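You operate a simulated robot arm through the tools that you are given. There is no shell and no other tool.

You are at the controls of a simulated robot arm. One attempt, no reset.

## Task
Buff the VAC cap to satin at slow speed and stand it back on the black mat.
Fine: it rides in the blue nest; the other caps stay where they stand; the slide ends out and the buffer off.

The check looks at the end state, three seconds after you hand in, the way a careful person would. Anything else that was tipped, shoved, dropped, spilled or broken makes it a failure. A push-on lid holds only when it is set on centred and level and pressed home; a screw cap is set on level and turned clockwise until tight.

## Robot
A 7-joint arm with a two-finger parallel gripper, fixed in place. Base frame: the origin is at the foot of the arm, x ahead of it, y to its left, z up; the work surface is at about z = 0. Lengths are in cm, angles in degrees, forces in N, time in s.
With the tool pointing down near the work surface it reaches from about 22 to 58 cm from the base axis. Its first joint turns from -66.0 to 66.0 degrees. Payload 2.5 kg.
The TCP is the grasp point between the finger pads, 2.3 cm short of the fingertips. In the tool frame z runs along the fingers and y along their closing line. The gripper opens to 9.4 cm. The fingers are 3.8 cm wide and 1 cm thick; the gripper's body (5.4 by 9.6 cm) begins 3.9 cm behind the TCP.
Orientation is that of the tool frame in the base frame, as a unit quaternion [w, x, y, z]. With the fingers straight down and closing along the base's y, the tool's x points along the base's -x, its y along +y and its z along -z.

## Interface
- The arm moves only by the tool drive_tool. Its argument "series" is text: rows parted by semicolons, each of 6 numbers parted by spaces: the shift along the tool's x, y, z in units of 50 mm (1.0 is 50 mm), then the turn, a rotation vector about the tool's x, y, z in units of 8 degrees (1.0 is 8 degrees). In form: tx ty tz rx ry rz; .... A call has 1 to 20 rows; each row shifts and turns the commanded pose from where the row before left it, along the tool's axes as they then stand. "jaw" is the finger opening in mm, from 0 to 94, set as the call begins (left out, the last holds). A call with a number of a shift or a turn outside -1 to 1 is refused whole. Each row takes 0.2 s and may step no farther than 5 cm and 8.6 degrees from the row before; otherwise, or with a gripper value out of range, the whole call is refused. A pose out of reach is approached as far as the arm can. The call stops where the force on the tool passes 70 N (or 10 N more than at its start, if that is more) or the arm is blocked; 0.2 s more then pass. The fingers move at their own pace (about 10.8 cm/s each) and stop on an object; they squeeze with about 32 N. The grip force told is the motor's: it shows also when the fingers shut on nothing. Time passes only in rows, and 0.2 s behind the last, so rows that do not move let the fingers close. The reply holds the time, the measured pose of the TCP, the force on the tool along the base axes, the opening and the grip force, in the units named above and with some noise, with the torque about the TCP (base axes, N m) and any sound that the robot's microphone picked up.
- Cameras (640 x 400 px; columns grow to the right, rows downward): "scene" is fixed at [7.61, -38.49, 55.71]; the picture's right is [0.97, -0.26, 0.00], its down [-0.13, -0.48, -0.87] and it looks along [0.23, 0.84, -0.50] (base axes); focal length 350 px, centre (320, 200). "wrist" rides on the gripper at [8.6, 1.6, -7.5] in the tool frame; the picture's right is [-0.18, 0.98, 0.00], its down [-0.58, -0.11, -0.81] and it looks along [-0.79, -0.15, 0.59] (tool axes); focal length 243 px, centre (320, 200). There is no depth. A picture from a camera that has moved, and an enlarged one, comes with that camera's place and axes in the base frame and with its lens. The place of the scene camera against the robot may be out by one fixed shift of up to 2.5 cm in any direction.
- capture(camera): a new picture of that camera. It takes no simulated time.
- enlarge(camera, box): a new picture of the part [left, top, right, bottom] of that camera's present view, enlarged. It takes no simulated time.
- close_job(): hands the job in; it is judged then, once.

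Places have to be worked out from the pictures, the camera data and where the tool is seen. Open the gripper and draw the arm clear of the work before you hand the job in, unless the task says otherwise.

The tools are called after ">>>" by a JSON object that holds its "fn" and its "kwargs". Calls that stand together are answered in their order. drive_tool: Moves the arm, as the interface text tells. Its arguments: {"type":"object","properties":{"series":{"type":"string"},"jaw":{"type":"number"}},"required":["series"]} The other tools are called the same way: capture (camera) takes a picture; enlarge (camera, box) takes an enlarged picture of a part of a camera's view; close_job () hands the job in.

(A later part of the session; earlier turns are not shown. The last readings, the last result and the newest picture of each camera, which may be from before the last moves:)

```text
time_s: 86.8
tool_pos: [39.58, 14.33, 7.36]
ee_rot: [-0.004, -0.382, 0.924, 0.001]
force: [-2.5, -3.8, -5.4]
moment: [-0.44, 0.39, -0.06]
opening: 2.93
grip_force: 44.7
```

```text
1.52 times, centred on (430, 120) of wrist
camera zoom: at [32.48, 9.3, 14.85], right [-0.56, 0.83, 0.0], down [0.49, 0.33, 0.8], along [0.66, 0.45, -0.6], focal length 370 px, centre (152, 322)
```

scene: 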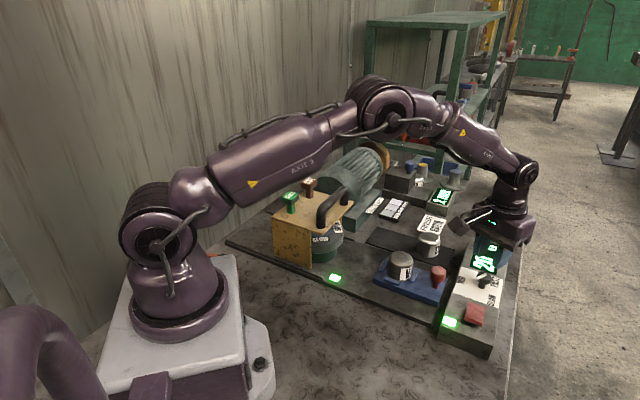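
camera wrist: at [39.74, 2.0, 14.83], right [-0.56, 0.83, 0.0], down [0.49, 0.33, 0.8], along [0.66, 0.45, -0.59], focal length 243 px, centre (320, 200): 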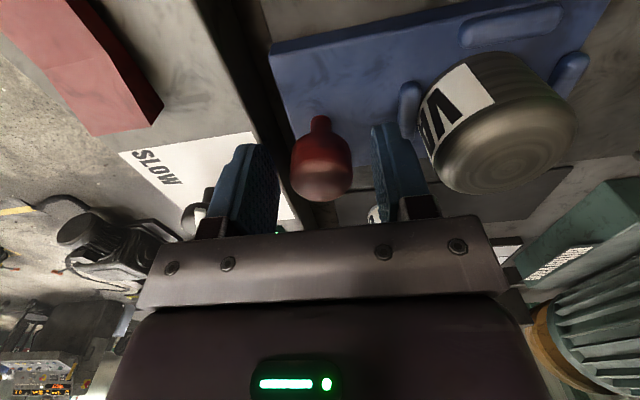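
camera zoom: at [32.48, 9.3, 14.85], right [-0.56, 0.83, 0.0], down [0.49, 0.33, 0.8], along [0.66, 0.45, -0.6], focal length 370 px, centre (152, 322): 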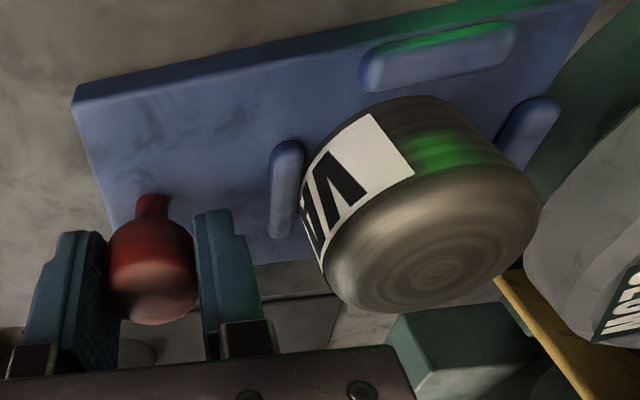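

Very near the wheel now. I advance in 5 mm steps watching force.

>>> {"fn": "drive_tool", "kwargs": {"series": "0 0.1 0 0 0 0;0 0.1 0 0 0 0"}}

>>> {"fn": "enlarge", "kwargs": {"camera": "wrist", "box": [220, 0, 640, 240]}}

>>> {"fn": "enlarge", "kwargs": {"camera": "scene", "box": [290, 200, 410, 290]}}

```text
time_s: 87.4
tool_pos: [39.06, 14.88, 7.36]
ee_rot: [-0.003, -0.381, 0.924, 0.0]
force: [-5.5, -9.8, -3.1]
moment: [-0.05, 0.11, 0.14]
opening: 2.95
grip_force: 44.6
```

```text
1.52 times, centred on (430, 120) of wrist
camera zoom: at [31.8, 9.97, 14.85], right [-0.56, 0.83, 0.0], down [0.49, 0.34, 0.8], along [0.66, 0.45, -0.6], focal length 370 px, centre (152, 322)
```

zoom: 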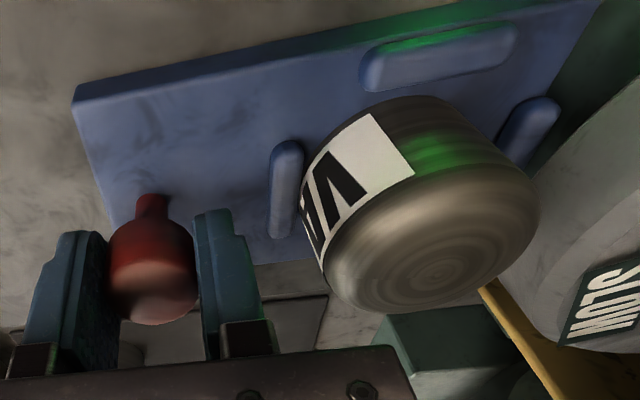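

```text
4.44 times, centred on (350, 245) of scene
camera zoom: at [7.61, -38.49, 55.71], right [0.97, -0.26, 0.0], down [-0.13, -0.48, -0.87], along [0.23, 0.84, -0.5], focal length 1556 px, centre (187, 0)
```

zoom: 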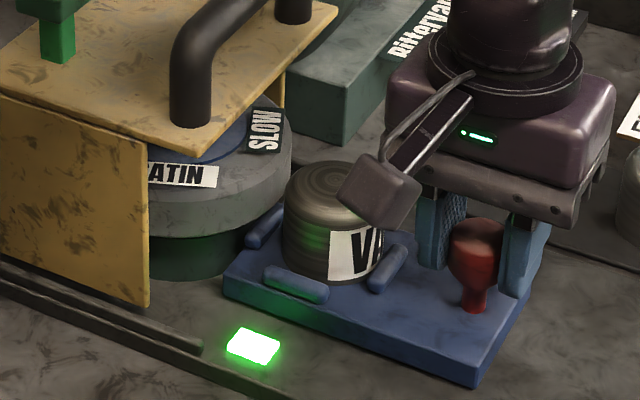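

>>> {"fn": "drive_tool", "kwargs": {"series": "0.01 0.08 0 0 0 0;0 0.06 0 0 0 0"}}

>>> {"fn": "enlarge", "kwargs": {"camera": "wrist", "box": [220, 0, 640, 240]}}

>>> {"fn": "enlarge", "kwargs": {"camera": "scene", "box": [290, 200, 410, 290]}}

```text
time_s: 88.0
tool_pos: [38.86, 15.03, 7.34]
ee_rot: [0.0, -0.38, 0.925, -0.003]
force: [32.6, -22.6, -30.1]
moment: [-0.37, 0.01, 0.34]
opening: 2.95
grip_force: 45.2
```

```text
1.52 times, centred on (430, 120) of wrist
camera zoom: at [31.64, 10.06, 14.79], right [-0.56, 0.83, -0.01], down [0.49, 0.33, 0.81], along [0.67, 0.45, -0.59], focal length 370 px, centre (152, 322)
```

zoom: 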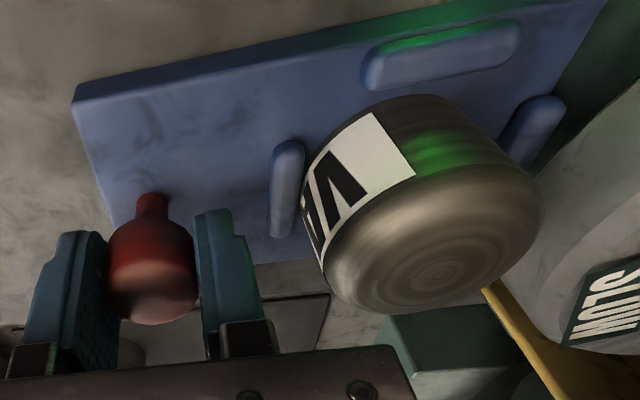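

```text
4.44 times, centred on (350, 245) of scene
camera zoom: at [7.63, -38.48, 55.71], right [0.97, -0.26, 0.0], down [-0.13, -0.48, -0.87], along [0.23, 0.84, -0.5], focal length 1556 px, centre (187, 0)
```

zoom: 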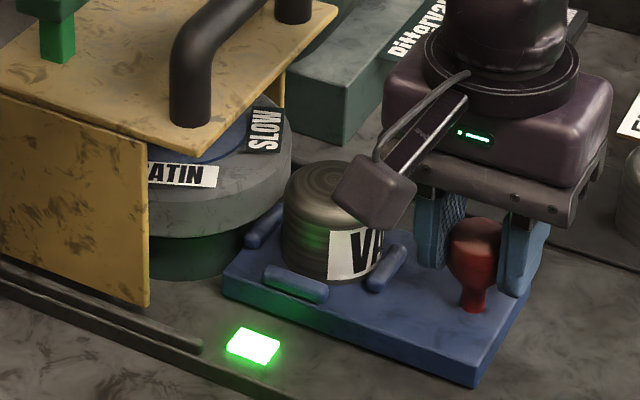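

The slide has reached its inner stop (39 N) after about 11.4 cm. I check closely how the cap meets the wheel.

>>> {"fn": "enlarge", "kwargs": {"camera": "scene", "box": [330, 215, 390, 270]}}

>>> {"fn": "enlarge", "kwargs": {"camera": "wrist", "box": [480, 20, 640, 220]}}

>>> {"fn": "capture", "kwargs": {"camera": "scene"}}

```text
7.27 times, centred on (360, 242) of scene
camera zoom: at [7.63, -38.48, 55.71], right [0.97, -0.26, 0.0], down [-0.13, -0.48, -0.87], along [0.23, 0.84, -0.5], focal length 2547 px, centre (29, -109)
```

zoom: 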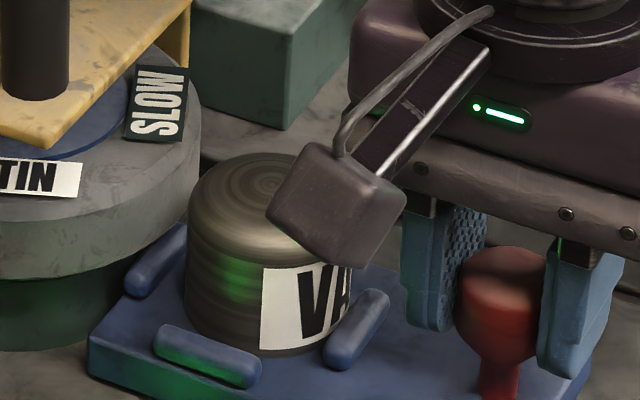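

```text
2.00 times, centred on (560, 120) of wrist
camera zoom: at [31.64, 10.06, 14.79], right [-0.56, 0.83, -0.01], down [0.49, 0.33, 0.81], along [0.67, 0.45, -0.59], focal length 485 px, centre (-160, 360)
```

zoom: 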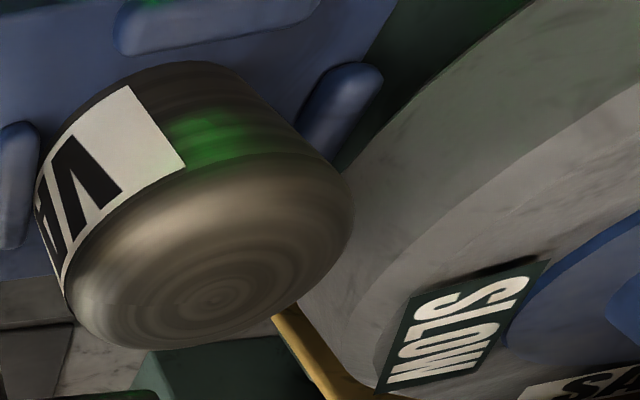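

```text
taken
```

scene: 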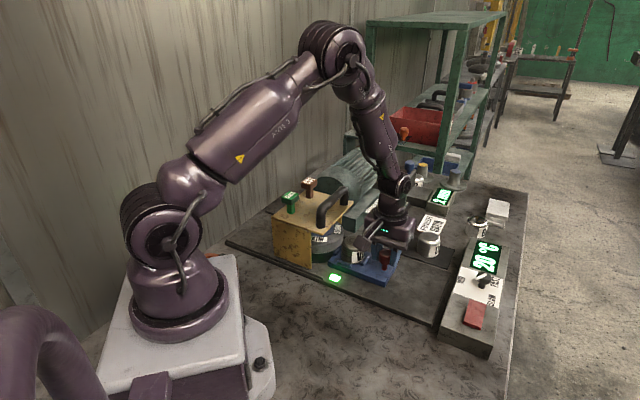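

At the stop the cap stands at the wheel's rim. Dry run is good. I pull the slide back about 5 cm, release, and go switch the buffer on.

>>> {"fn": "drive_tool", "kwargs": {"series": "-0.01 -0.14 0 0 0 0;0 -0.3 0 0 0 0;0 -0.3 0 0 0 0;0 -0.3 0 0 0 0;0 0 0 0 0 0"}}

>>> {"fn": "drive_tool", "kwargs": {"series": "0 0 0 0 0 0;0 0 0 0 0 0;0 0 -0.4 0 0 0;0 0 -0.6 0 0 0;0 0 -0.4 0 0 0", "jaw": 60}}

>>> {"fn": "enlarge", "kwargs": {"camera": "scene", "box": [290, 180, 470, 320]}}

>>> {"fn": "enlarge", "kwargs": {"camera": "wrist", "box": [180, 0, 560, 200]}}

```text
time_s: 89.2
tool_pos: [42.07, 11.81, 7.32]
ee_rot: [-0.003, -0.382, 0.924, 0.001]
force: [-7.3, -5.2, 7.3]
moment: [-0.34, 0.51, 0.16]
opening: 2.96
grip_force: 45.0
```

```text
time_s: 90.4
tool_pos: [42.13, 11.78, 14.36]
ee_rot: [-0.002, -0.383, 0.924, 0.001]
force: [-0.3, -0.5, 0.2]
moment: [-0.02, 0.02, -0.02]
opening: 6.02
grip_force: 0.0
```

```text
2.86 times, centred on (380, 250) of scene
camera zoom: at [7.61, -38.49, 55.71], right [0.97, -0.26, 0.0], down [-0.13, -0.48, -0.87], along [0.23, 0.84, -0.5], focal length 1000 px, centre (149, 57)
```

zoom: 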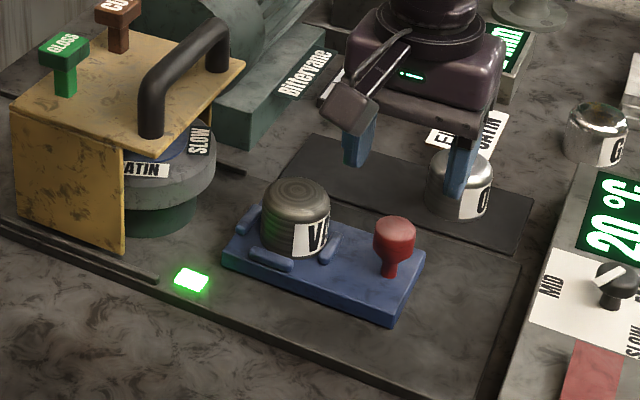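

```text
1.68 times, centred on (370, 100) of wrist
camera zoom: at [35.03, 6.83, 21.82], right [-0.56, 0.83, 0.0], down [0.49, 0.33, 0.8], along [0.66, 0.46, -0.6], focal length 409 px, centre (236, 368)
```

zoom: 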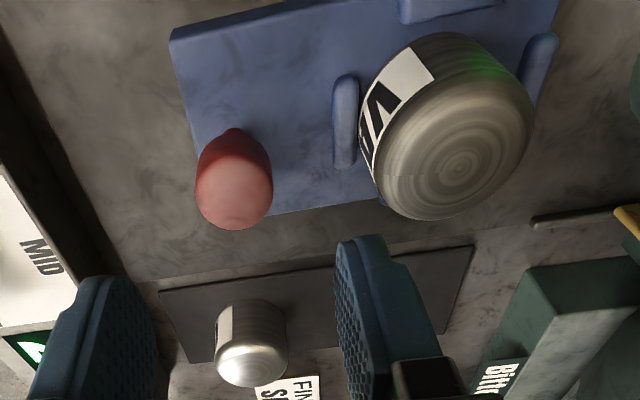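

Slide is mid-way, cap steady. Now to the rocker's raised (right) half at yaw −45° with closed fingers.

>>> {"fn": "drive_tool", "kwargs": {"series": "0 0 0 0 0 1;0 0 0 0 0 1;0 0 0 0 0 1;0 0 0 0 0 1;0 0 0 0 0 1;0 0 0 0 0 1;0 0 0 0 0 1;0 0 0 0 0 1;0 0 0 0 0 1;0 0 0 0 0 1;0 0 0 0 0 1;0 0 0 0 0 0.25;-0.594 -0.187 0 0 0 0;-0.594 -0.187 0 0 0 0;-0.594 -0.187 0 0 0 0;-0.594 -0.187 0 0 0 0;-0.594 -0.187 0 0 0 0;0 0 0.4 0 0 0;0 0 0.4 0 0 0;0 0 0.3 0 0 0", "jaw": 0}}

>>> {"fn": "enlarge", "kwargs": {"camera": "wrist", "box": [180, 0, 560, 200]}}

```text
time_s: 94.6
tool_pos: [49.29, -2.06, 8.76]
ee_rot: [-0.002, 0.383, 0.924, -0.001]
force: [-0.2, -0.5, 0.0]
moment: [0.02, -0.01, 0.04]
opening: 0.0
grip_force: 31.7
```

```text
1.68 times, centred on (370, 100) of wrist
camera zoom: at [44.48, 5.22, 16.29], right [0.83, 0.56, 0.0], down [0.34, -0.49, 0.8], along [0.45, -0.67, -0.59], focal length 409 px, centre (236, 368)
```

zoom: 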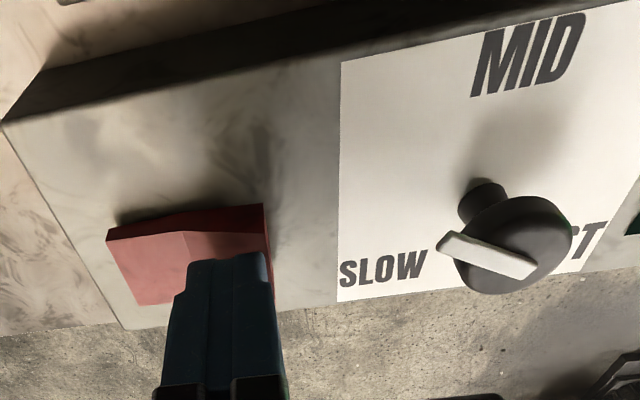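

Above the raised half. I press it.

>>> {"fn": "drive_tool", "kwargs": {"series": "0 0 0.1 0 0 0;0 0 0.08 0 0 0;0 0 0.04 0 0 0;0 0 0.03 0 0 0"}}

>>> {"fn": "enlarge", "kwargs": {"camera": "wrist", "box": [100, 0, 480, 200]}}

```text
time_s: 95.6
tool_pos: [49.46, -1.85, 7.7]
ee_rot: [-0.002, 0.383, 0.924, 0.0]
force: [-4.1, 5.6, 20.5]
moment: [-0.12, 0.09, -0.04]
opening: 0.0
grip_force: 32.2
```

```text
1.68 times, centred on (290, 100) of wrist
camera zoom: at [44.53, 5.33, 15.21], right [0.83, 0.56, 0.0], down [0.34, -0.49, 0.81], along [0.45, -0.67, -0.59], focal length 409 px, centre (370, 368)
```

zoom: 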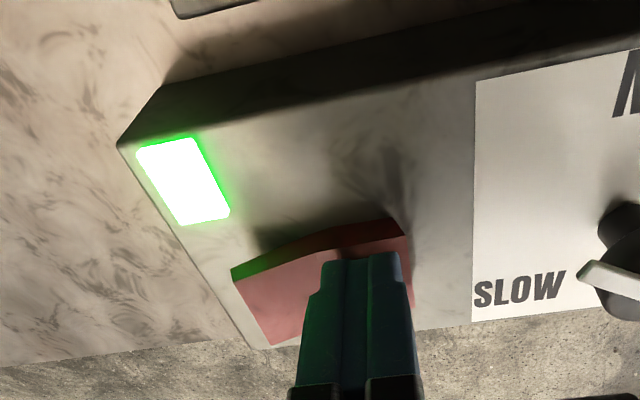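

Buffer is on (light lit). I go back to the red slide knob at yaw 45°.

>>> {"fn": "drive_tool", "kwargs": {"series": "0 0 -0.4 0 0 0;0 0 -0.5 0 0 0;0 0 -0.45 0 0 0;0.597 0.184 0 0 0 0;0.597 0.184 0 0 0 0;0.597 0.184 0 0 0 0;0.597 0.184 0 0 0 0;0.597 0.184 0 0 0 0;0 0 0 0 0 -1;0 0 0 0 0 -1;0 0 0 0 0 -1;0 0 0 0 0 -1;0 0 0 0 0 -1;0 0 0 0 0 -1;0 0 0 0 0 -1;0 0 0 0 0 -1;0 0 0 0 0 -1;0 0 0 0 0 -1;0 0 0 0 0 -1;0 0 0 0 0 -0.25", "jaw": 55}}

>>> {"fn": "enlarge", "kwargs": {"camera": "wrist", "box": [180, 0, 560, 200]}}

>>> {"fn": "capture", "kwargs": {"camera": "scene"}}

```text
time_s: 99.8
tool_pos: [42.15, 11.85, 14.25]
ee_rot: [-0.002, -0.383, 0.924, 0.0]
force: [0.3, -0.7, -0.6]
moment: [0.01, -0.04, -0.01]
opening: 5.47
grip_force: 0.1
```

```text
1.68 times, centred on (370, 100) of wrist
camera zoom: at [34.96, 6.8, 21.83], right [-0.57, 0.82, 0.0], down [0.49, 0.34, 0.8], along [0.66, 0.46, -0.6], focal length 409 px, centre (236, 368)
```

zoom: 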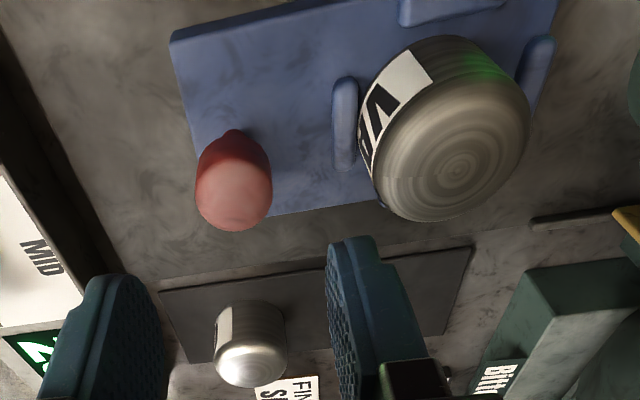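

```text
taken
```

scene: 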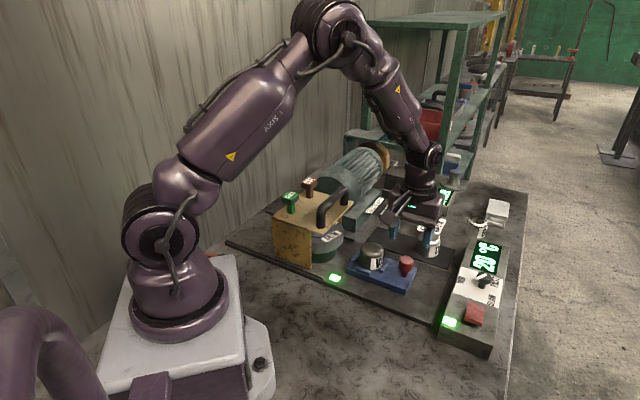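

Same view as when I released, so I descend, and grip the red knob again.

>>> {"fn": "drive_tool", "kwargs": {"series": "0 0 0.5 0 0 0;0 0 0.5 0 0 0;0 0 0.38 0 0 0;0 0 0 0 0 0"}}

>>> {"fn": "drive_tool", "kwargs": {"series": "0 0 0 0 0 0;0 0 0 0 0 0;0 0 0 0 0 0", "jaw": 10}}

>>> {"fn": "enlarge", "kwargs": {"camera": "wrist", "box": [220, 0, 640, 240]}}

>>> {"fn": "enlarge", "kwargs": {"camera": "scene", "box": [290, 180, 530, 340]}}

```text
time_s: 100.8
tool_pos: [42.12, 11.69, 7.52]
ee_rot: [-0.001, -0.382, 0.924, 0.001]
force: [0.5, -0.6, 0.1]
moment: [0.0, -0.01, 0.01]
opening: 5.5
grip_force: 0.1
```

```text
time_s: 101.6
tool_pos: [42.07, 11.77, 7.44]
ee_rot: [-0.002, -0.383, 0.924, 0.0]
force: [2.6, 1.1, -5.5]
moment: [-0.04, -0.15, 0.02]
opening: 2.94
grip_force: 45.0
```

```text
1.52 times, centred on (430, 120) of wrist
camera zoom: at [34.95, 6.79, 14.91], right [-0.56, 0.83, 0.0], down [0.49, 0.33, 0.8], along [0.66, 0.45, -0.59], focal length 370 px, centre (152, 322)
```

zoom: 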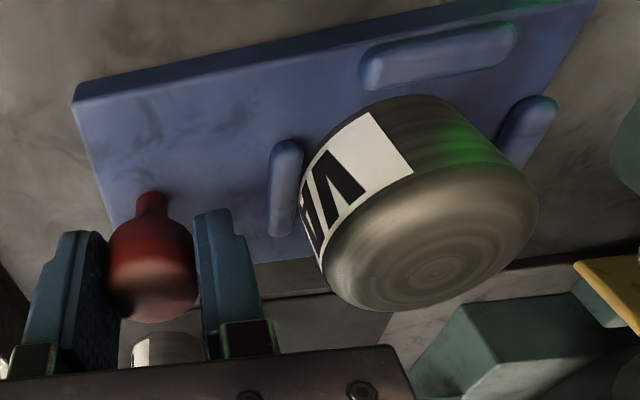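

```text
2.50 times, centred on (410, 260) of scene
camera zoom: at [7.62, -38.49, 55.71], right [0.97, -0.26, 0.0], down [-0.13, -0.48, -0.87], along [0.23, 0.84, -0.5], focal length 876 px, centre (95, 50)
```

zoom: 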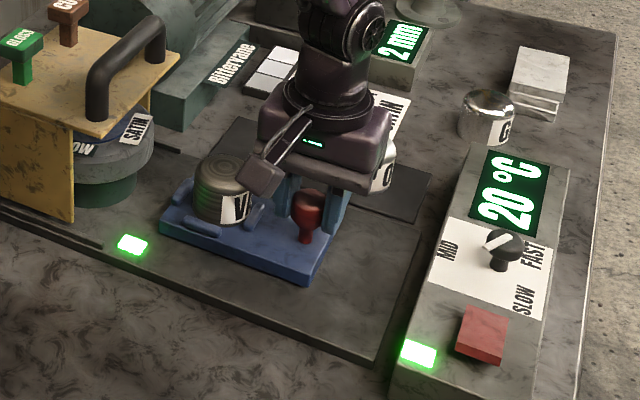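

Temperature 20 °C, buffer running. I feed the slide in to just short of the stop and watch.

>>> {"fn": "drive_tool", "kwargs": {"series": "0 0.25 0 0 0 0;0 0.25 0 0 0 0;0 0.25 0 0 0 0"}}

>>> {"fn": "enlarge", "kwargs": {"camera": "wrist", "box": [220, 0, 640, 240]}}

>>> {"fn": "enlarge", "kwargs": {"camera": "scene", "box": [290, 180, 530, 340]}}

```text
time_s: 102.4
tool_pos: [39.43, 14.42, 7.42]
ee_rot: [-0.002, -0.383, 0.924, 0.001]
force: [5.5, 4.1, -11.7]
moment: [0.12, -0.11, 0.06]
opening: 2.93
grip_force: 44.8
```

```text
1.52 times, centred on (430, 120) of wrist
camera zoom: at [32.25, 9.48, 14.91], right [-0.56, 0.83, 0.0], down [0.49, 0.33, 0.8], along [0.66, 0.45, -0.6], focal length 370 px, centre (152, 322)
```

zoom: 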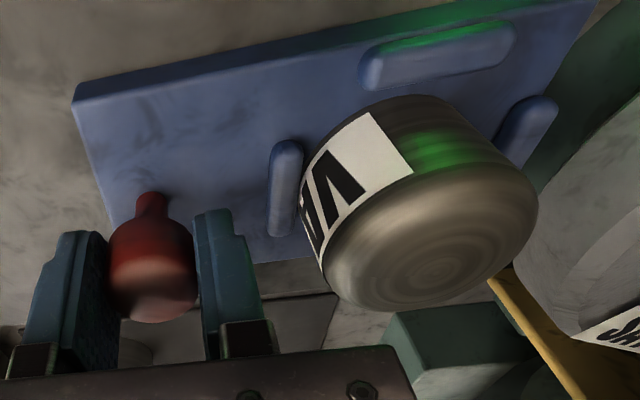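

```text
2.50 times, centred on (410, 260) of scene
camera zoom: at [7.62, -38.49, 55.71], right [0.97, -0.26, 0.0], down [-0.13, -0.48, -0.87], along [0.23, 0.84, -0.5], focal length 876 px, centre (95, 50)
```

zoom: 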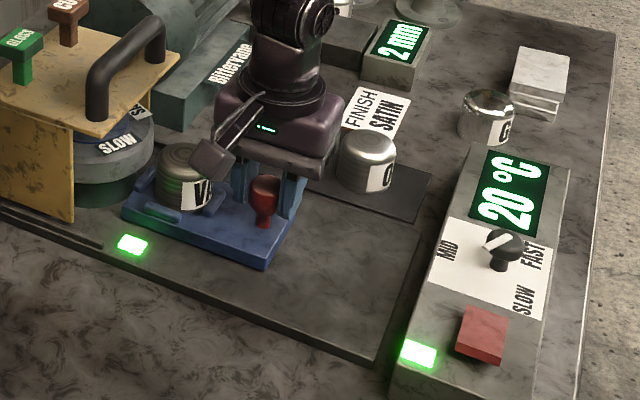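

Nearly at the wheel, finish unchanged. I advance the last bit to the stop.

>>> {"fn": "drive_tool", "kwargs": {"series": "0 0.08 0 0 0 0;0 0.06 0 0 0 0"}}

>>> {"fn": "enlarge", "kwargs": {"camera": "wrist", "box": [220, 0, 640, 240]}}

>>> {"fn": "enlarge", "kwargs": {"camera": "scene", "box": [290, 180, 530, 340]}}

```text
time_s: 103.0
tool_pos: [38.96, 14.96, 7.36]
ee_rot: [-0.002, -0.382, 0.924, 0.001]
force: [10.4, 4.7, -17.8]
moment: [-0.1, 0.19, 0.1]
opening: 2.93
grip_force: 44.7
```

```text
1.52 times, centred on (430, 120) of wrist
camera zoom: at [31.78, 9.94, 14.91], right [-0.56, 0.83, 0.0], down [0.49, 0.33, 0.8], along [0.66, 0.45, -0.59], focal length 370 px, centre (152, 322)
```

zoom: 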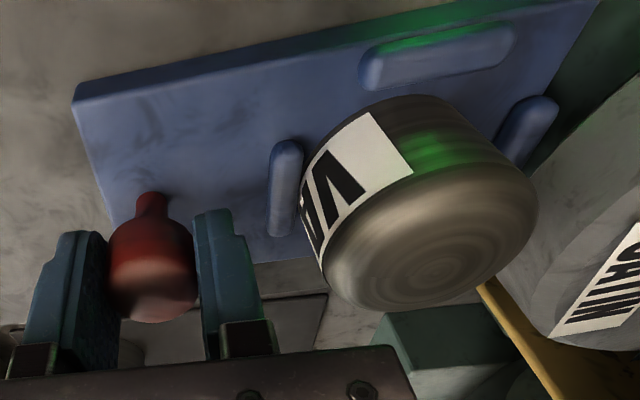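

```text
2.50 times, centred on (410, 260) of scene
camera zoom: at [7.62, -38.48, 55.71], right [0.97, -0.26, 0.0], down [-0.13, -0.48, -0.87], along [0.23, 0.84, -0.5], focal length 876 px, centre (95, 50)
```

zoom: 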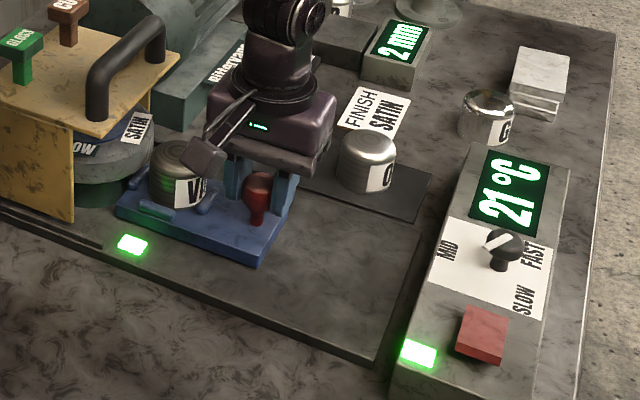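

Temperature reads 21 °C — buffing has begun. I dwell in short steps and watch temperature and finish.

>>> {"fn": "drive_tool", "kwargs": {"series": "0 0.02 0 0 0 0;0 0 0 0 0 0"}}

>>> {"fn": "enlarge", "kwargs": {"camera": "wrist", "box": [220, 0, 640, 240]}}

>>> {"fn": "enlarge", "kwargs": {"camera": "scene", "box": [290, 180, 530, 340]}}

```text
time_s: 103.6
tool_pos: [38.98, 14.95, 7.43]
ee_rot: [-0.001, -0.382, 0.924, 0.0]
force: [17.0, 2.2, -26.8]
moment: [0.05, -0.45, 0.05]
opening: 2.91
grip_force: 45.0
```

```text
1.52 times, centred on (430, 120) of wrist
camera zoom: at [31.76, 9.96, 14.91], right [-0.56, 0.83, 0.0], down [0.49, 0.33, 0.8], along [0.66, 0.45, -0.59], focal length 370 px, centre (152, 322)
```

zoom: 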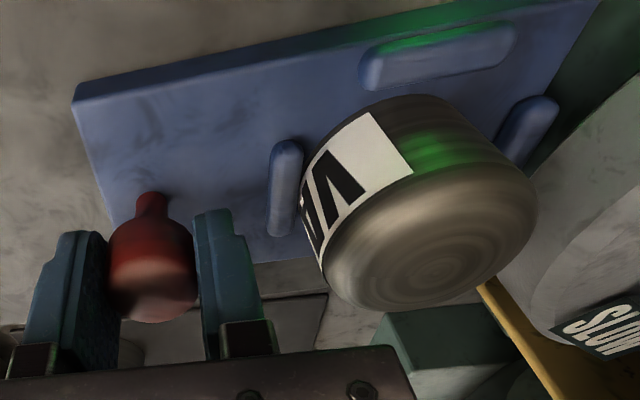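

```text
2.50 times, centred on (410, 260) of scene
camera zoom: at [7.62, -38.48, 55.71], right [0.97, -0.26, 0.0], down [-0.13, -0.48, -0.87], along [0.23, 0.84, -0.5], focal length 876 px, centre (95, 50)
```

zoom: 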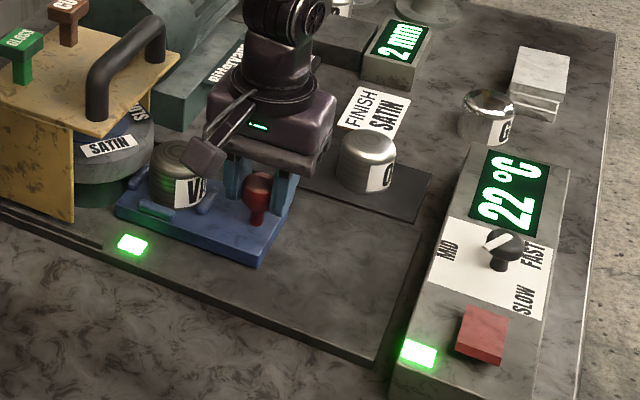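

>>> {"fn": "enlarge", "kwargs": {"camera": "wrist", "box": [400, 50, 600, 210]}}

>>> {"fn": "enlarge", "kwargs": {"camera": "scene", "box": [335, 225, 385, 270]}}

>>> {"fn": "drive_tool", "kwargs": {"series": "0 0 0 0 0 0;0 0 0 0 0 0;0 0 0 0 0 0;0 0 0 0 0 0"}}

>>> {"fn": "enlarge", "kwargs": {"camera": "wrist", "box": [400, 50, 600, 210]}}

>>> {"fn": "enlarge", "kwargs": {"camera": "scene", "box": [335, 225, 385, 270]}}

>>> {"fn": "enlarge", "kwargs": {"camera": "scene", "box": [290, 180, 530, 340]}}

```text
2.50 times, centred on (500, 130) of wrist
camera zoom: at [31.76, 9.96, 14.91], right [-0.56, 0.83, 0.0], down [0.49, 0.33, 0.8], along [0.66, 0.45, -0.59], focal length 606 px, centre (-130, 375)
```

zoom: 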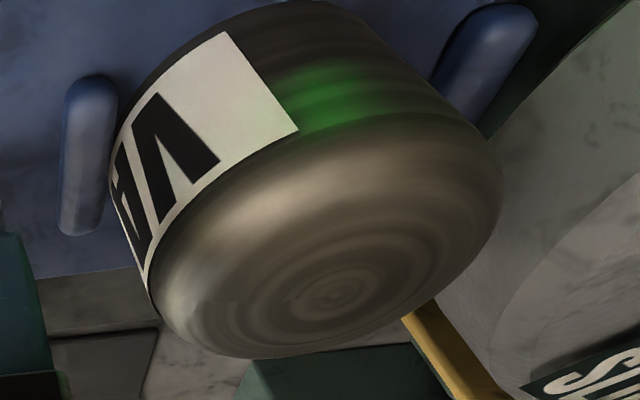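

```text
8.89 times, centred on (360, 248) of scene
camera zoom: at [7.62, -38.48, 55.71], right [0.97, -0.26, 0.0], down [-0.13, -0.48, -0.87], along [0.23, 0.84, -0.5], focal length 3113 px, centre (-36, -222)
```

zoom: 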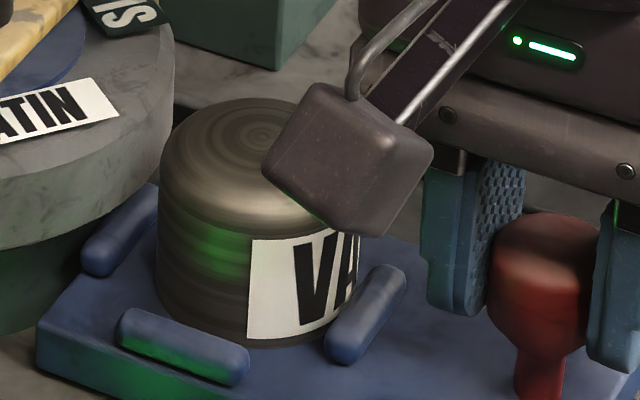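

```text
time_s: 104.6
tool_pos: [38.94, 15.01, 7.4]
ee_rot: [-0.002, -0.382, 0.924, 0.0]
force: [20.9, -3.2, -28.3]
moment: [0.04, -0.35, -0.04]
opening: 2.93
grip_force: 45.0
```

```text
2.50 times, centred on (500, 130) of wrist
camera zoom: at [31.75, 9.96, 14.91], right [-0.56, 0.83, 0.0], down [0.49, 0.33, 0.8], along [0.66, 0.45, -0.59], focal length 606 px, centre (-130, 375)
```

zoom: 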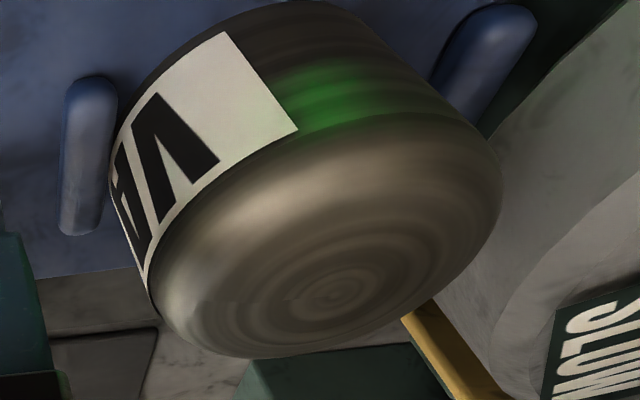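

```text
8.89 times, centred on (360, 248) of scene
camera zoom: at [7.62, -38.48, 55.71], right [0.97, -0.26, 0.0], down [-0.13, -0.48, -0.87], along [0.23, 0.84, -0.5], focal length 3113 px, centre (-36, -222)
```

zoom: 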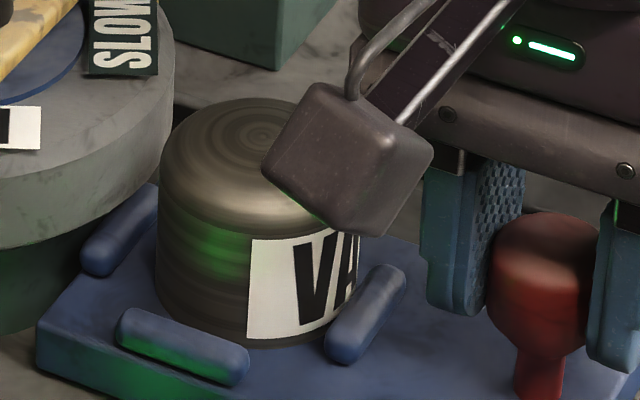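

```text
2.50 times, centred on (410, 260) of scene
camera zoom: at [7.62, -38.48, 55.71], right [0.97, -0.26, 0.0], down [-0.13, -0.48, -0.87], along [0.23, 0.84, -0.5], focal length 876 px, centre (95, 50)
```

zoom: 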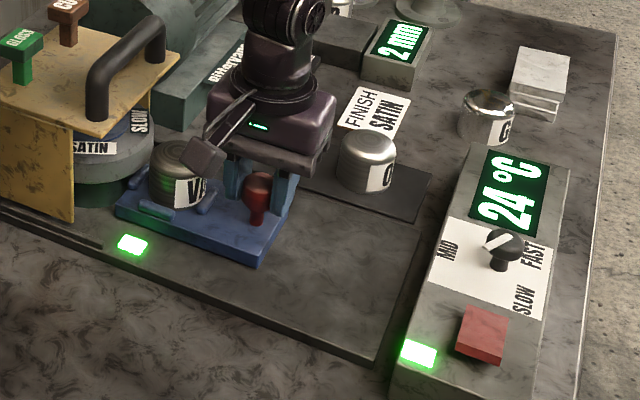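

24 °C, finish hardly changed yet. I continue to dwell about 1 s at a time.

>>> {"fn": "drive_tool", "kwargs": {"series": "0 0 0 0 0 0;0 0 0 0 0 0;0 0 0 0 0 0;0 0 0 0 0 0"}}

>>> {"fn": "enlarge", "kwargs": {"camera": "wrist", "box": [400, 50, 600, 210]}}

>>> {"fn": "enlarge", "kwargs": {"camera": "scene", "box": [290, 180, 530, 340]}}

```text
time_s: 105.6
tool_pos: [39.0, 14.98, 7.49]
ee_rot: [-0.002, -0.382, 0.924, 0.001]
force: [21.9, -6.6, -27.1]
moment: [0.02, -0.44, 0.05]
opening: 2.94
grip_force: 45.1
```

```text
2.50 times, centred on (500, 130) of wrist
camera zoom: at [31.75, 9.96, 14.92], right [-0.56, 0.83, 0.0], down [0.49, 0.33, 0.8], along [0.66, 0.45, -0.59], focal length 606 px, centre (-130, 375)
```

zoom: 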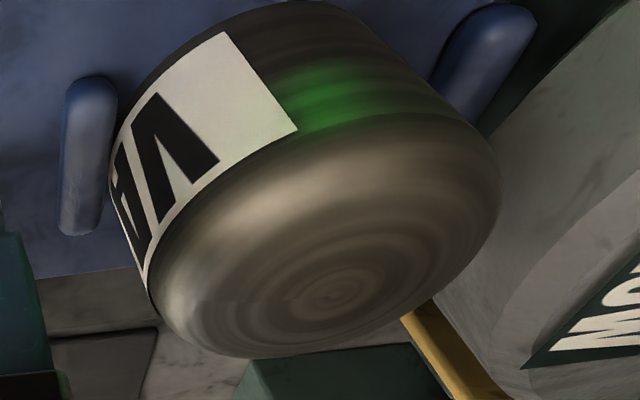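

```text
2.50 times, centred on (410, 260) of scene
camera zoom: at [7.62, -38.48, 55.71], right [0.97, -0.26, 0.0], down [-0.13, -0.48, -0.87], along [0.23, 0.84, -0.5], focal length 876 px, centre (95, 50)
```

zoom: 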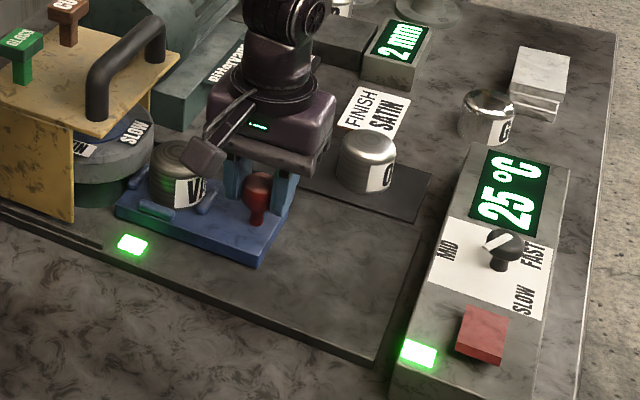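

>>> {"fn": "drive_tool", "kwargs": {"series": "0 0 0 0 0 0;0 0 0 0 0 0;0 0 0 0 0 0;0 0 0 0 0 0;0 0 0 0 0 0;0 0 0 0 0 0;0 0 0 0 0 0;0 0 0 0 0 0"}}

>>> {"fn": "enlarge", "kwargs": {"camera": "wrist", "box": [400, 50, 600, 210]}}

>>> {"fn": "enlarge", "kwargs": {"camera": "scene", "box": [290, 180, 530, 340]}}

```text
time_s: 107.4
tool_pos: [39.06, 14.9, 7.35]
ee_rot: [-0.002, -0.382, 0.924, -0.001]
force: [21.5, -7.7, -21.6]
moment: [-0.06, -0.42, 0.02]
opening: 2.95
grip_force: 44.9
```

```text
2.50 times, centred on (500, 130) of wrist
camera zoom: at [31.75, 9.96, 14.94], right [-0.56, 0.83, 0.0], down [0.49, 0.33, 0.8], along [0.66, 0.45, -0.59], focal length 606 px, centre (-130, 375)
```

zoom: 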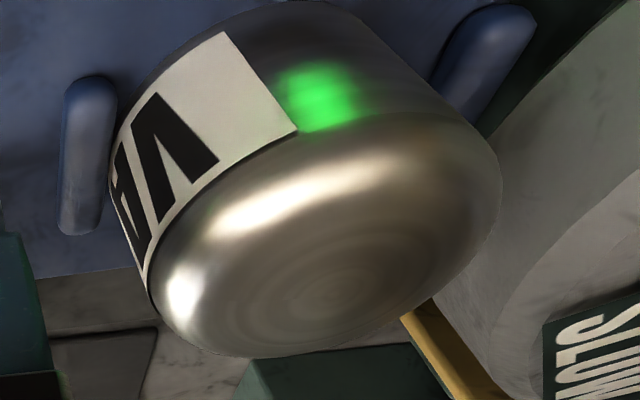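

```text
2.50 times, centred on (410, 260) of scene
camera zoom: at [7.62, -38.48, 55.71], right [0.97, -0.26, 0.0], down [-0.13, -0.48, -0.87], along [0.23, 0.84, -0.5], focal length 876 px, centre (95, 50)
```

zoom: 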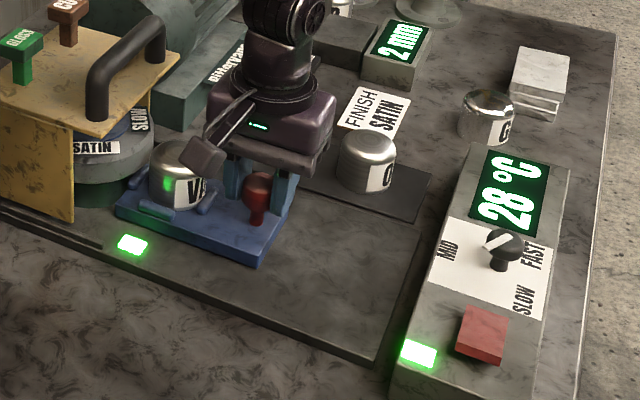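

The finish has jumped from raw to a satin sheen like the O cap. I pull the slide back out right away.

>>> {"fn": "drive_tool", "kwargs": {"series": "0 -0.3 0 0 0 0;0 -0.4 0 0 0 0"}}

>>> {"fn": "enlarge", "kwargs": {"camera": "scene", "box": [290, 180, 530, 340]}}

>>> {"fn": "enlarge", "kwargs": {"camera": "wrist", "box": [220, 0, 640, 240]}}

```text
time_s: 108.0
tool_pos: [41.42, 12.52, 7.39]
ee_rot: [-0.004, -0.384, 0.923, 0.002]
force: [-1.8, -0.4, 7.2]
moment: [-0.45, 0.68, 0.1]
opening: 2.92
grip_force: 45.0
```

```text
2.50 times, centred on (410, 260) of scene
camera zoom: at [7.61, -38.48, 55.71], right [0.97, -0.26, 0.0], down [-0.13, -0.48, -0.87], along [0.23, 0.84, -0.5], focal length 876 px, centre (95, 50)
```

zoom: 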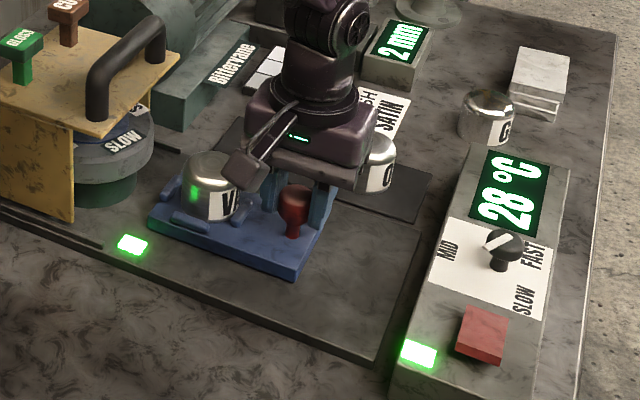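

```text
1.52 times, centred on (430, 120) of wrist
camera zoom: at [34.14, 7.58, 14.97], right [-0.57, 0.82, 0.0], down [0.49, 0.34, 0.8], along [0.66, 0.46, -0.6], focal length 370 px, centre (152, 322)
```

zoom: 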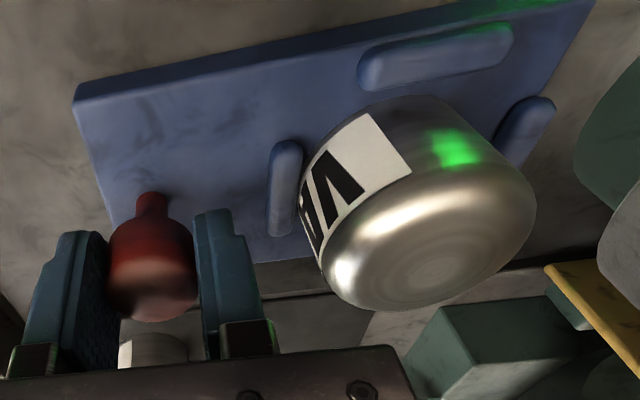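

Satin achieved, temperature steady at 28 °C. I pull the slide all the way out to its starting position.

>>> {"fn": "drive_tool", "kwargs": {"series": "0 -0.4 0 0 0 0;0 -0.4 0 0 0 0;0 -0.4 0 0 0 0;0 -0.3 0 0 0 0;0 -0.08 0 0 0 0;0 0 0 0 0 0"}}

>>> {"fn": "enlarge", "kwargs": {"camera": "scene", "box": [290, 180, 530, 340]}}

>>> {"fn": "enlarge", "kwargs": {"camera": "wrist", "box": [220, 0, 640, 240]}}

```text
time_s: 109.4
tool_pos: [46.88, 6.99, 7.36]
ee_rot: [-0.003, -0.383, 0.924, 0.002]
force: [-13.9, -1.6, 21.4]
moment: [0.24, 0.05, -0.02]
opening: 2.94
grip_force: 44.8
```

```text
2.50 times, centred on (410, 260) of scene
camera zoom: at [7.6, -38.49, 55.71], right [0.97, -0.26, 0.0], down [-0.13, -0.48, -0.87], along [0.23, 0.84, -0.5], focal length 876 px, centre (95, 50)
```

zoom: 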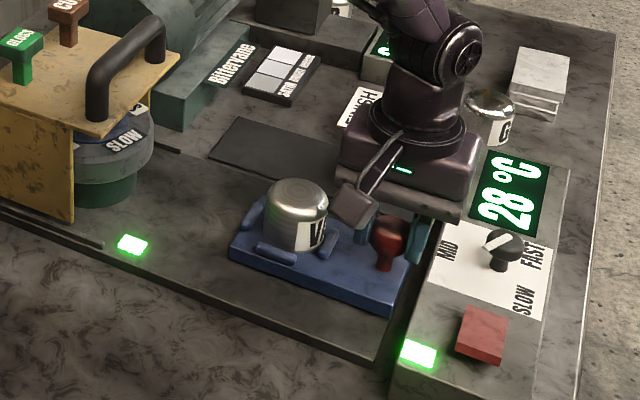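

```text
1.52 times, centred on (430, 120) of wrist
camera zoom: at [39.72, 1.99, 14.95], right [-0.56, 0.83, 0.0], down [0.49, 0.33, 0.8], along [0.66, 0.46, -0.6], focal length 370 px, centre (152, 322)
```

zoom: 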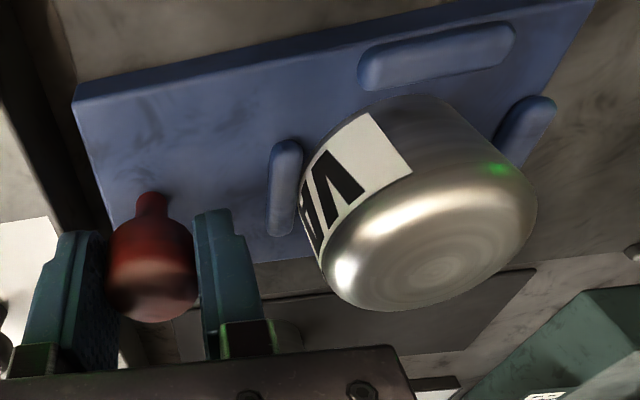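

Slide is out at its stop. I release, rise, and go to the rocker's raised left half to switch the buffer off.

>>> {"fn": "drive_tool", "kwargs": {"series": "0 0 0 0 0 0;0 0 0 0 0 0;0 0 -0.4 0 0 0;0 0 -0.6 0 0 0;0 0 -0.4 0 0 0", "jaw": 52}}

>>> {"fn": "drive_tool", "kwargs": {"series": "0 0 0 0 0 1;0 0 0 0 0 1;0 0 0 0 0 1;0 0 0 0 0 1;0 0 0 0 0 1;0 0 0 0 0 1;0 0 0 0 0 1;0 0 0 0 0 1;0 0 0 0 0 1;0 0 0 0 0 1;0 0 0 0 0 1;0 0 0 0 0 0.25;-0.41 -0.389 0 0 0 0;-0.41 -0.389 0 0 0 0;-0.41 -0.389 0 0 0 0;-0.41 -0.389 0 0 0 0;0 0 0.4 0 0 0;0 0 0.4 0 0 0;0 0 0.35 0 0 0", "jaw": 0}}

>>> {"fn": "enlarge", "kwargs": {"camera": "wrist", "box": [180, 0, 460, 200]}}

>>> {"fn": "capture", "kwargs": {"camera": "scene"}}

```text
time_s: 110.6
tool_pos: [46.97, 6.98, 14.38]
ee_rot: [-0.002, -0.383, 0.924, 0.001]
force: [-0.4, -0.5, 0.0]
moment: [-0.02, 0.02, -0.01]
opening: 5.2
grip_force: 0.0
```

```text
time_s: 114.6
tool_pos: [47.3, -4.26, 8.7]
ee_rot: [-0.002, 0.382, 0.924, -0.001]
force: [-0.7, 0.0, -0.3]
moment: [0.03, 0.01, -0.02]
opening: 0.0
grip_force: 32.3
```

```text
2.00 times, centred on (320, 100) of wrist
camera zoom: at [42.36, 2.97, 16.19], right [0.83, 0.56, 0.0], down [0.34, -0.49, 0.81], along [0.45, -0.67, -0.59], focal length 485 px, centre (320, 400)
```

zoom: 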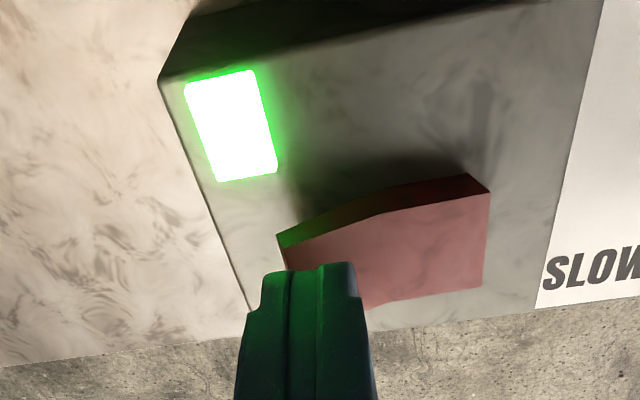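

```text
taken
```

scene: 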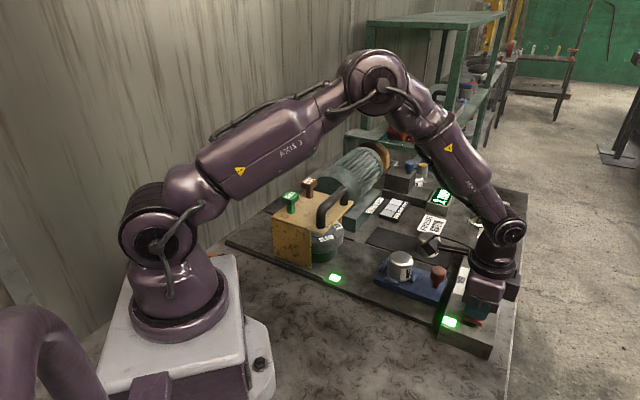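

Above the raised left half; I press it down.

>>> {"fn": "drive_tool", "kwargs": {"series": "0 0 0.1 0 0 0;0 0 0.07 0 0 0;0 0 0.03 0 0 0;0 0 0.02 0 0 0"}}

>>> {"fn": "enlarge", "kwargs": {"camera": "wrist", "box": [180, 0, 460, 200]}}

```text
time_s: 115.6
tool_pos: [47.17, -4.29, 7.71]
ee_rot: [-0.003, 0.384, 0.923, -0.002]
force: [-18.7, -3.3, 29.5]
moment: [0.0, 0.14, 0.07]
opening: 0.01
grip_force: 31.5
```

```text
2.00 times, centred on (320, 100) of wrist
camera zoom: at [42.33, 2.85, 15.2], right [0.83, 0.56, -0.01], down [0.34, -0.49, 0.8], along [0.45, -0.67, -0.59], focal length 485 px, centre (320, 400)
```

zoom: 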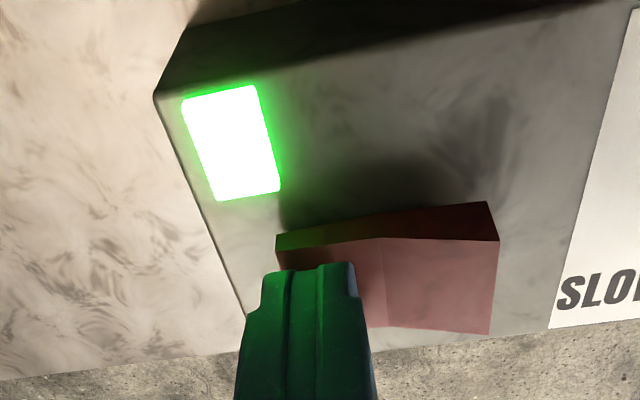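

The rocker has tipped; I lift and check that the light goes out.

>>> {"fn": "drive_tool", "kwargs": {"series": "0 0 -0.2 0 0 0;0 0 -0.4 0 0 0;0 0 -0.6 0 0 0"}}

>>> {"fn": "enlarge", "kwargs": {"camera": "wrist", "box": [180, 0, 460, 200]}}

>>> {"fn": "enlarge", "kwargs": {"camera": "scene", "box": [290, 180, 530, 340]}}

```text
time_s: 116.4
tool_pos: [47.28, -4.25, 13.46]
ee_rot: [-0.002, 0.383, 0.924, -0.001]
force: [-0.4, -1.3, 0.3]
moment: [0.01, 0.01, -0.01]
opening: 0.0
grip_force: 32.7
```

```text
2.00 times, centred on (320, 100) of wrist
camera zoom: at [42.31, 2.97, 20.98], right [0.83, 0.56, 0.0], down [0.34, -0.49, 0.8], along [0.45, -0.67, -0.59], focal length 485 px, centre (320, 400)
```

zoom: 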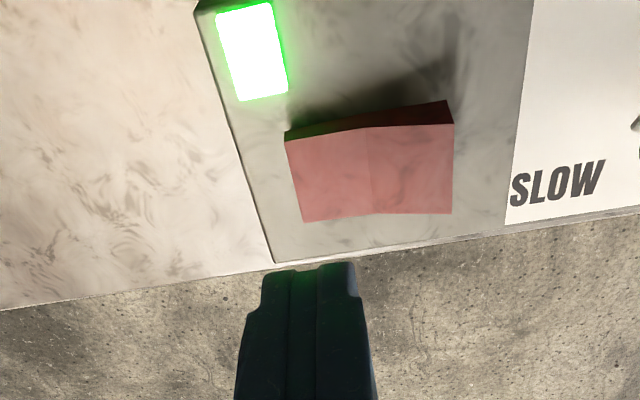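

```text
2.50 times, centred on (410, 260) of scene
camera zoom: at [7.61, -38.49, 55.71], right [0.97, -0.26, 0.0], down [-0.13, -0.48, -0.87], along [0.23, 0.84, -0.5], focal length 876 px, centre (95, 50)
```

zoom: 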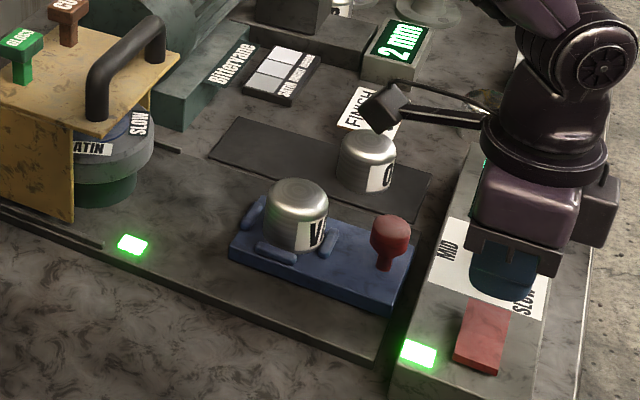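

The rocker looks tipped but the light is still on. I wait a moment and recheck.

>>> {"fn": "drive_tool", "kwargs": {"series": "0 0 0 0 0 0;0 0 0 0 0 0"}}

>>> {"fn": "enlarge", "kwargs": {"camera": "scene", "box": [290, 180, 530, 340]}}

>>> {"fn": "enlarge", "kwargs": {"camera": "wrist", "box": [250, 0, 430, 130]}}

```text
time_s: 117.0
tool_pos: [47.24, -4.14, 13.47]
ee_rot: [-0.003, 0.384, 0.923, -0.001]
force: [0.0, -0.1, 0.5]
moment: [0.01, -0.01, -0.01]
opening: 0.0
grip_force: 32.8
```

```text
2.50 times, centred on (410, 260) of scene
camera zoom: at [7.61, -38.49, 55.71], right [0.97, -0.26, 0.0], down [-0.13, -0.48, -0.87], along [0.23, 0.84, -0.5], focal length 876 px, centre (95, 50)
```

zoom: 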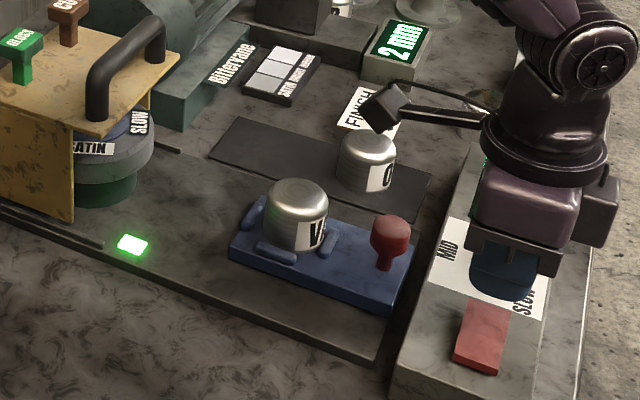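

```text
3.08 times, centred on (340, 65) of wrist
camera zoom: at [42.31, 2.96, 21.0], right [0.83, 0.56, 0.0], down [0.34, -0.49, 0.8], along [0.45, -0.67, -0.59], focal length 746 px, centre (258, 615)
```

zoom: 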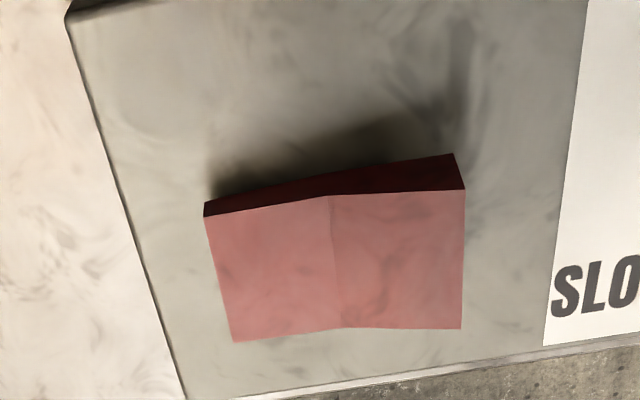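

Light out: buffer is off. Now I return to yaw 45° above the nest to fetch the cap.

>>> {"fn": "drive_tool", "kwargs": {"series": "0 0 -0.3 0 0 -1;0 0 0 0 0 -1;0 0 0 0 0 -1;0 0 0 0 0 -1;0 0 0 0 0 -1;0 0 0 0 0 -1;0 0 0 0 0 -1;0 0 0 0 0 -1;0 0 0 0 0 -1;0 0 0 0 0 -1;0 0 0 0 0 -1;0 0 0 0 0 -0.25;-0.267 0.538 0 0 0 0;-0.267 0.538 0 0 0 0;-0.267 0.538 0 0 0 0;-0.267 0.538 0 0 0 0;-0.267 0.538 0 0 0 0;-0.267 0.538 0 0 0 0", "jaw": 76}}

>>> {"fn": "capture", "kwargs": {"camera": "wrist"}}

>>> {"fn": "enlarge", "kwargs": {"camera": "wrist", "box": [180, 0, 460, 200]}}

>>> {"fn": "enlarge", "kwargs": {"camera": "scene", "box": [360, 190, 470, 310]}}

```text
time_s: 120.8
tool_pos: [41.53, 12.89, 15.08]
ee_rot: [-0.002, -0.381, 0.924, 0.002]
force: [0.6, -0.6, -0.1]
moment: [-0.05, 0.03, -0.03]
opening: 7.61
grip_force: 0.0
```

```text
taken
camera wrist: at [34.33, 7.84, 22.64], right [-0.56, 0.83, 0.0], down [0.49, 0.33, 0.8], along [0.66, 0.45, -0.59], focal length 243 px, centre (320, 200)
```

wrist: 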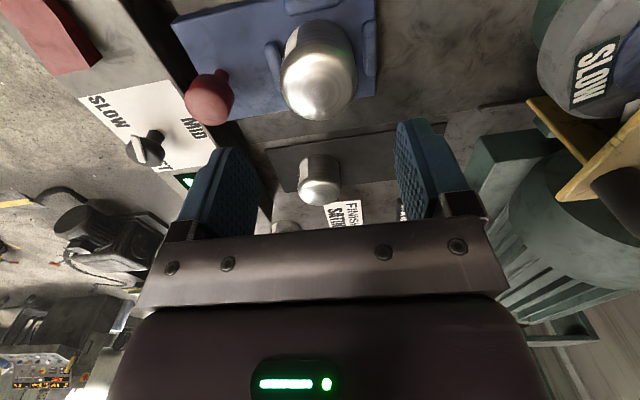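

```text
2.00 times, centred on (320, 100) of wrist
camera zoom: at [34.33, 7.84, 22.64], right [-0.56, 0.83, 0.0], down [0.49, 0.33, 0.8], along [0.66, 0.45, -0.59], focal length 485 px, centre (320, 400)
```

zoom: 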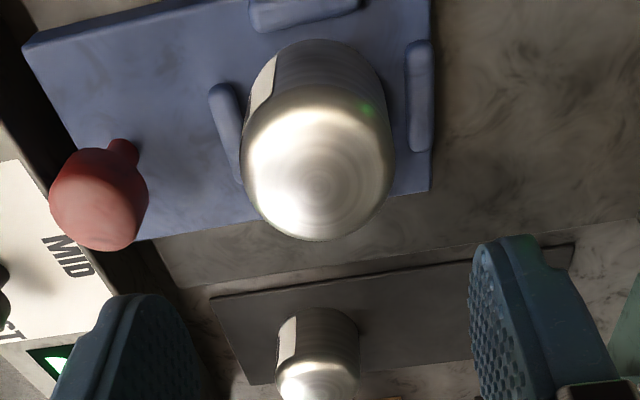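

```text
3.33 times, centred on (415, 250) of scene
camera zoom: at [7.61, -38.49, 55.71], right [0.97, -0.26, 0.0], down [-0.13, -0.48, -0.87], along [0.23, 0.84, -0.5], focal length 1167 px, centre (3, 33)
```

zoom: 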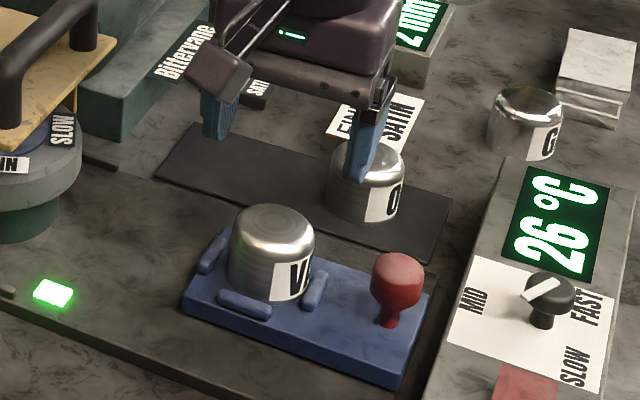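

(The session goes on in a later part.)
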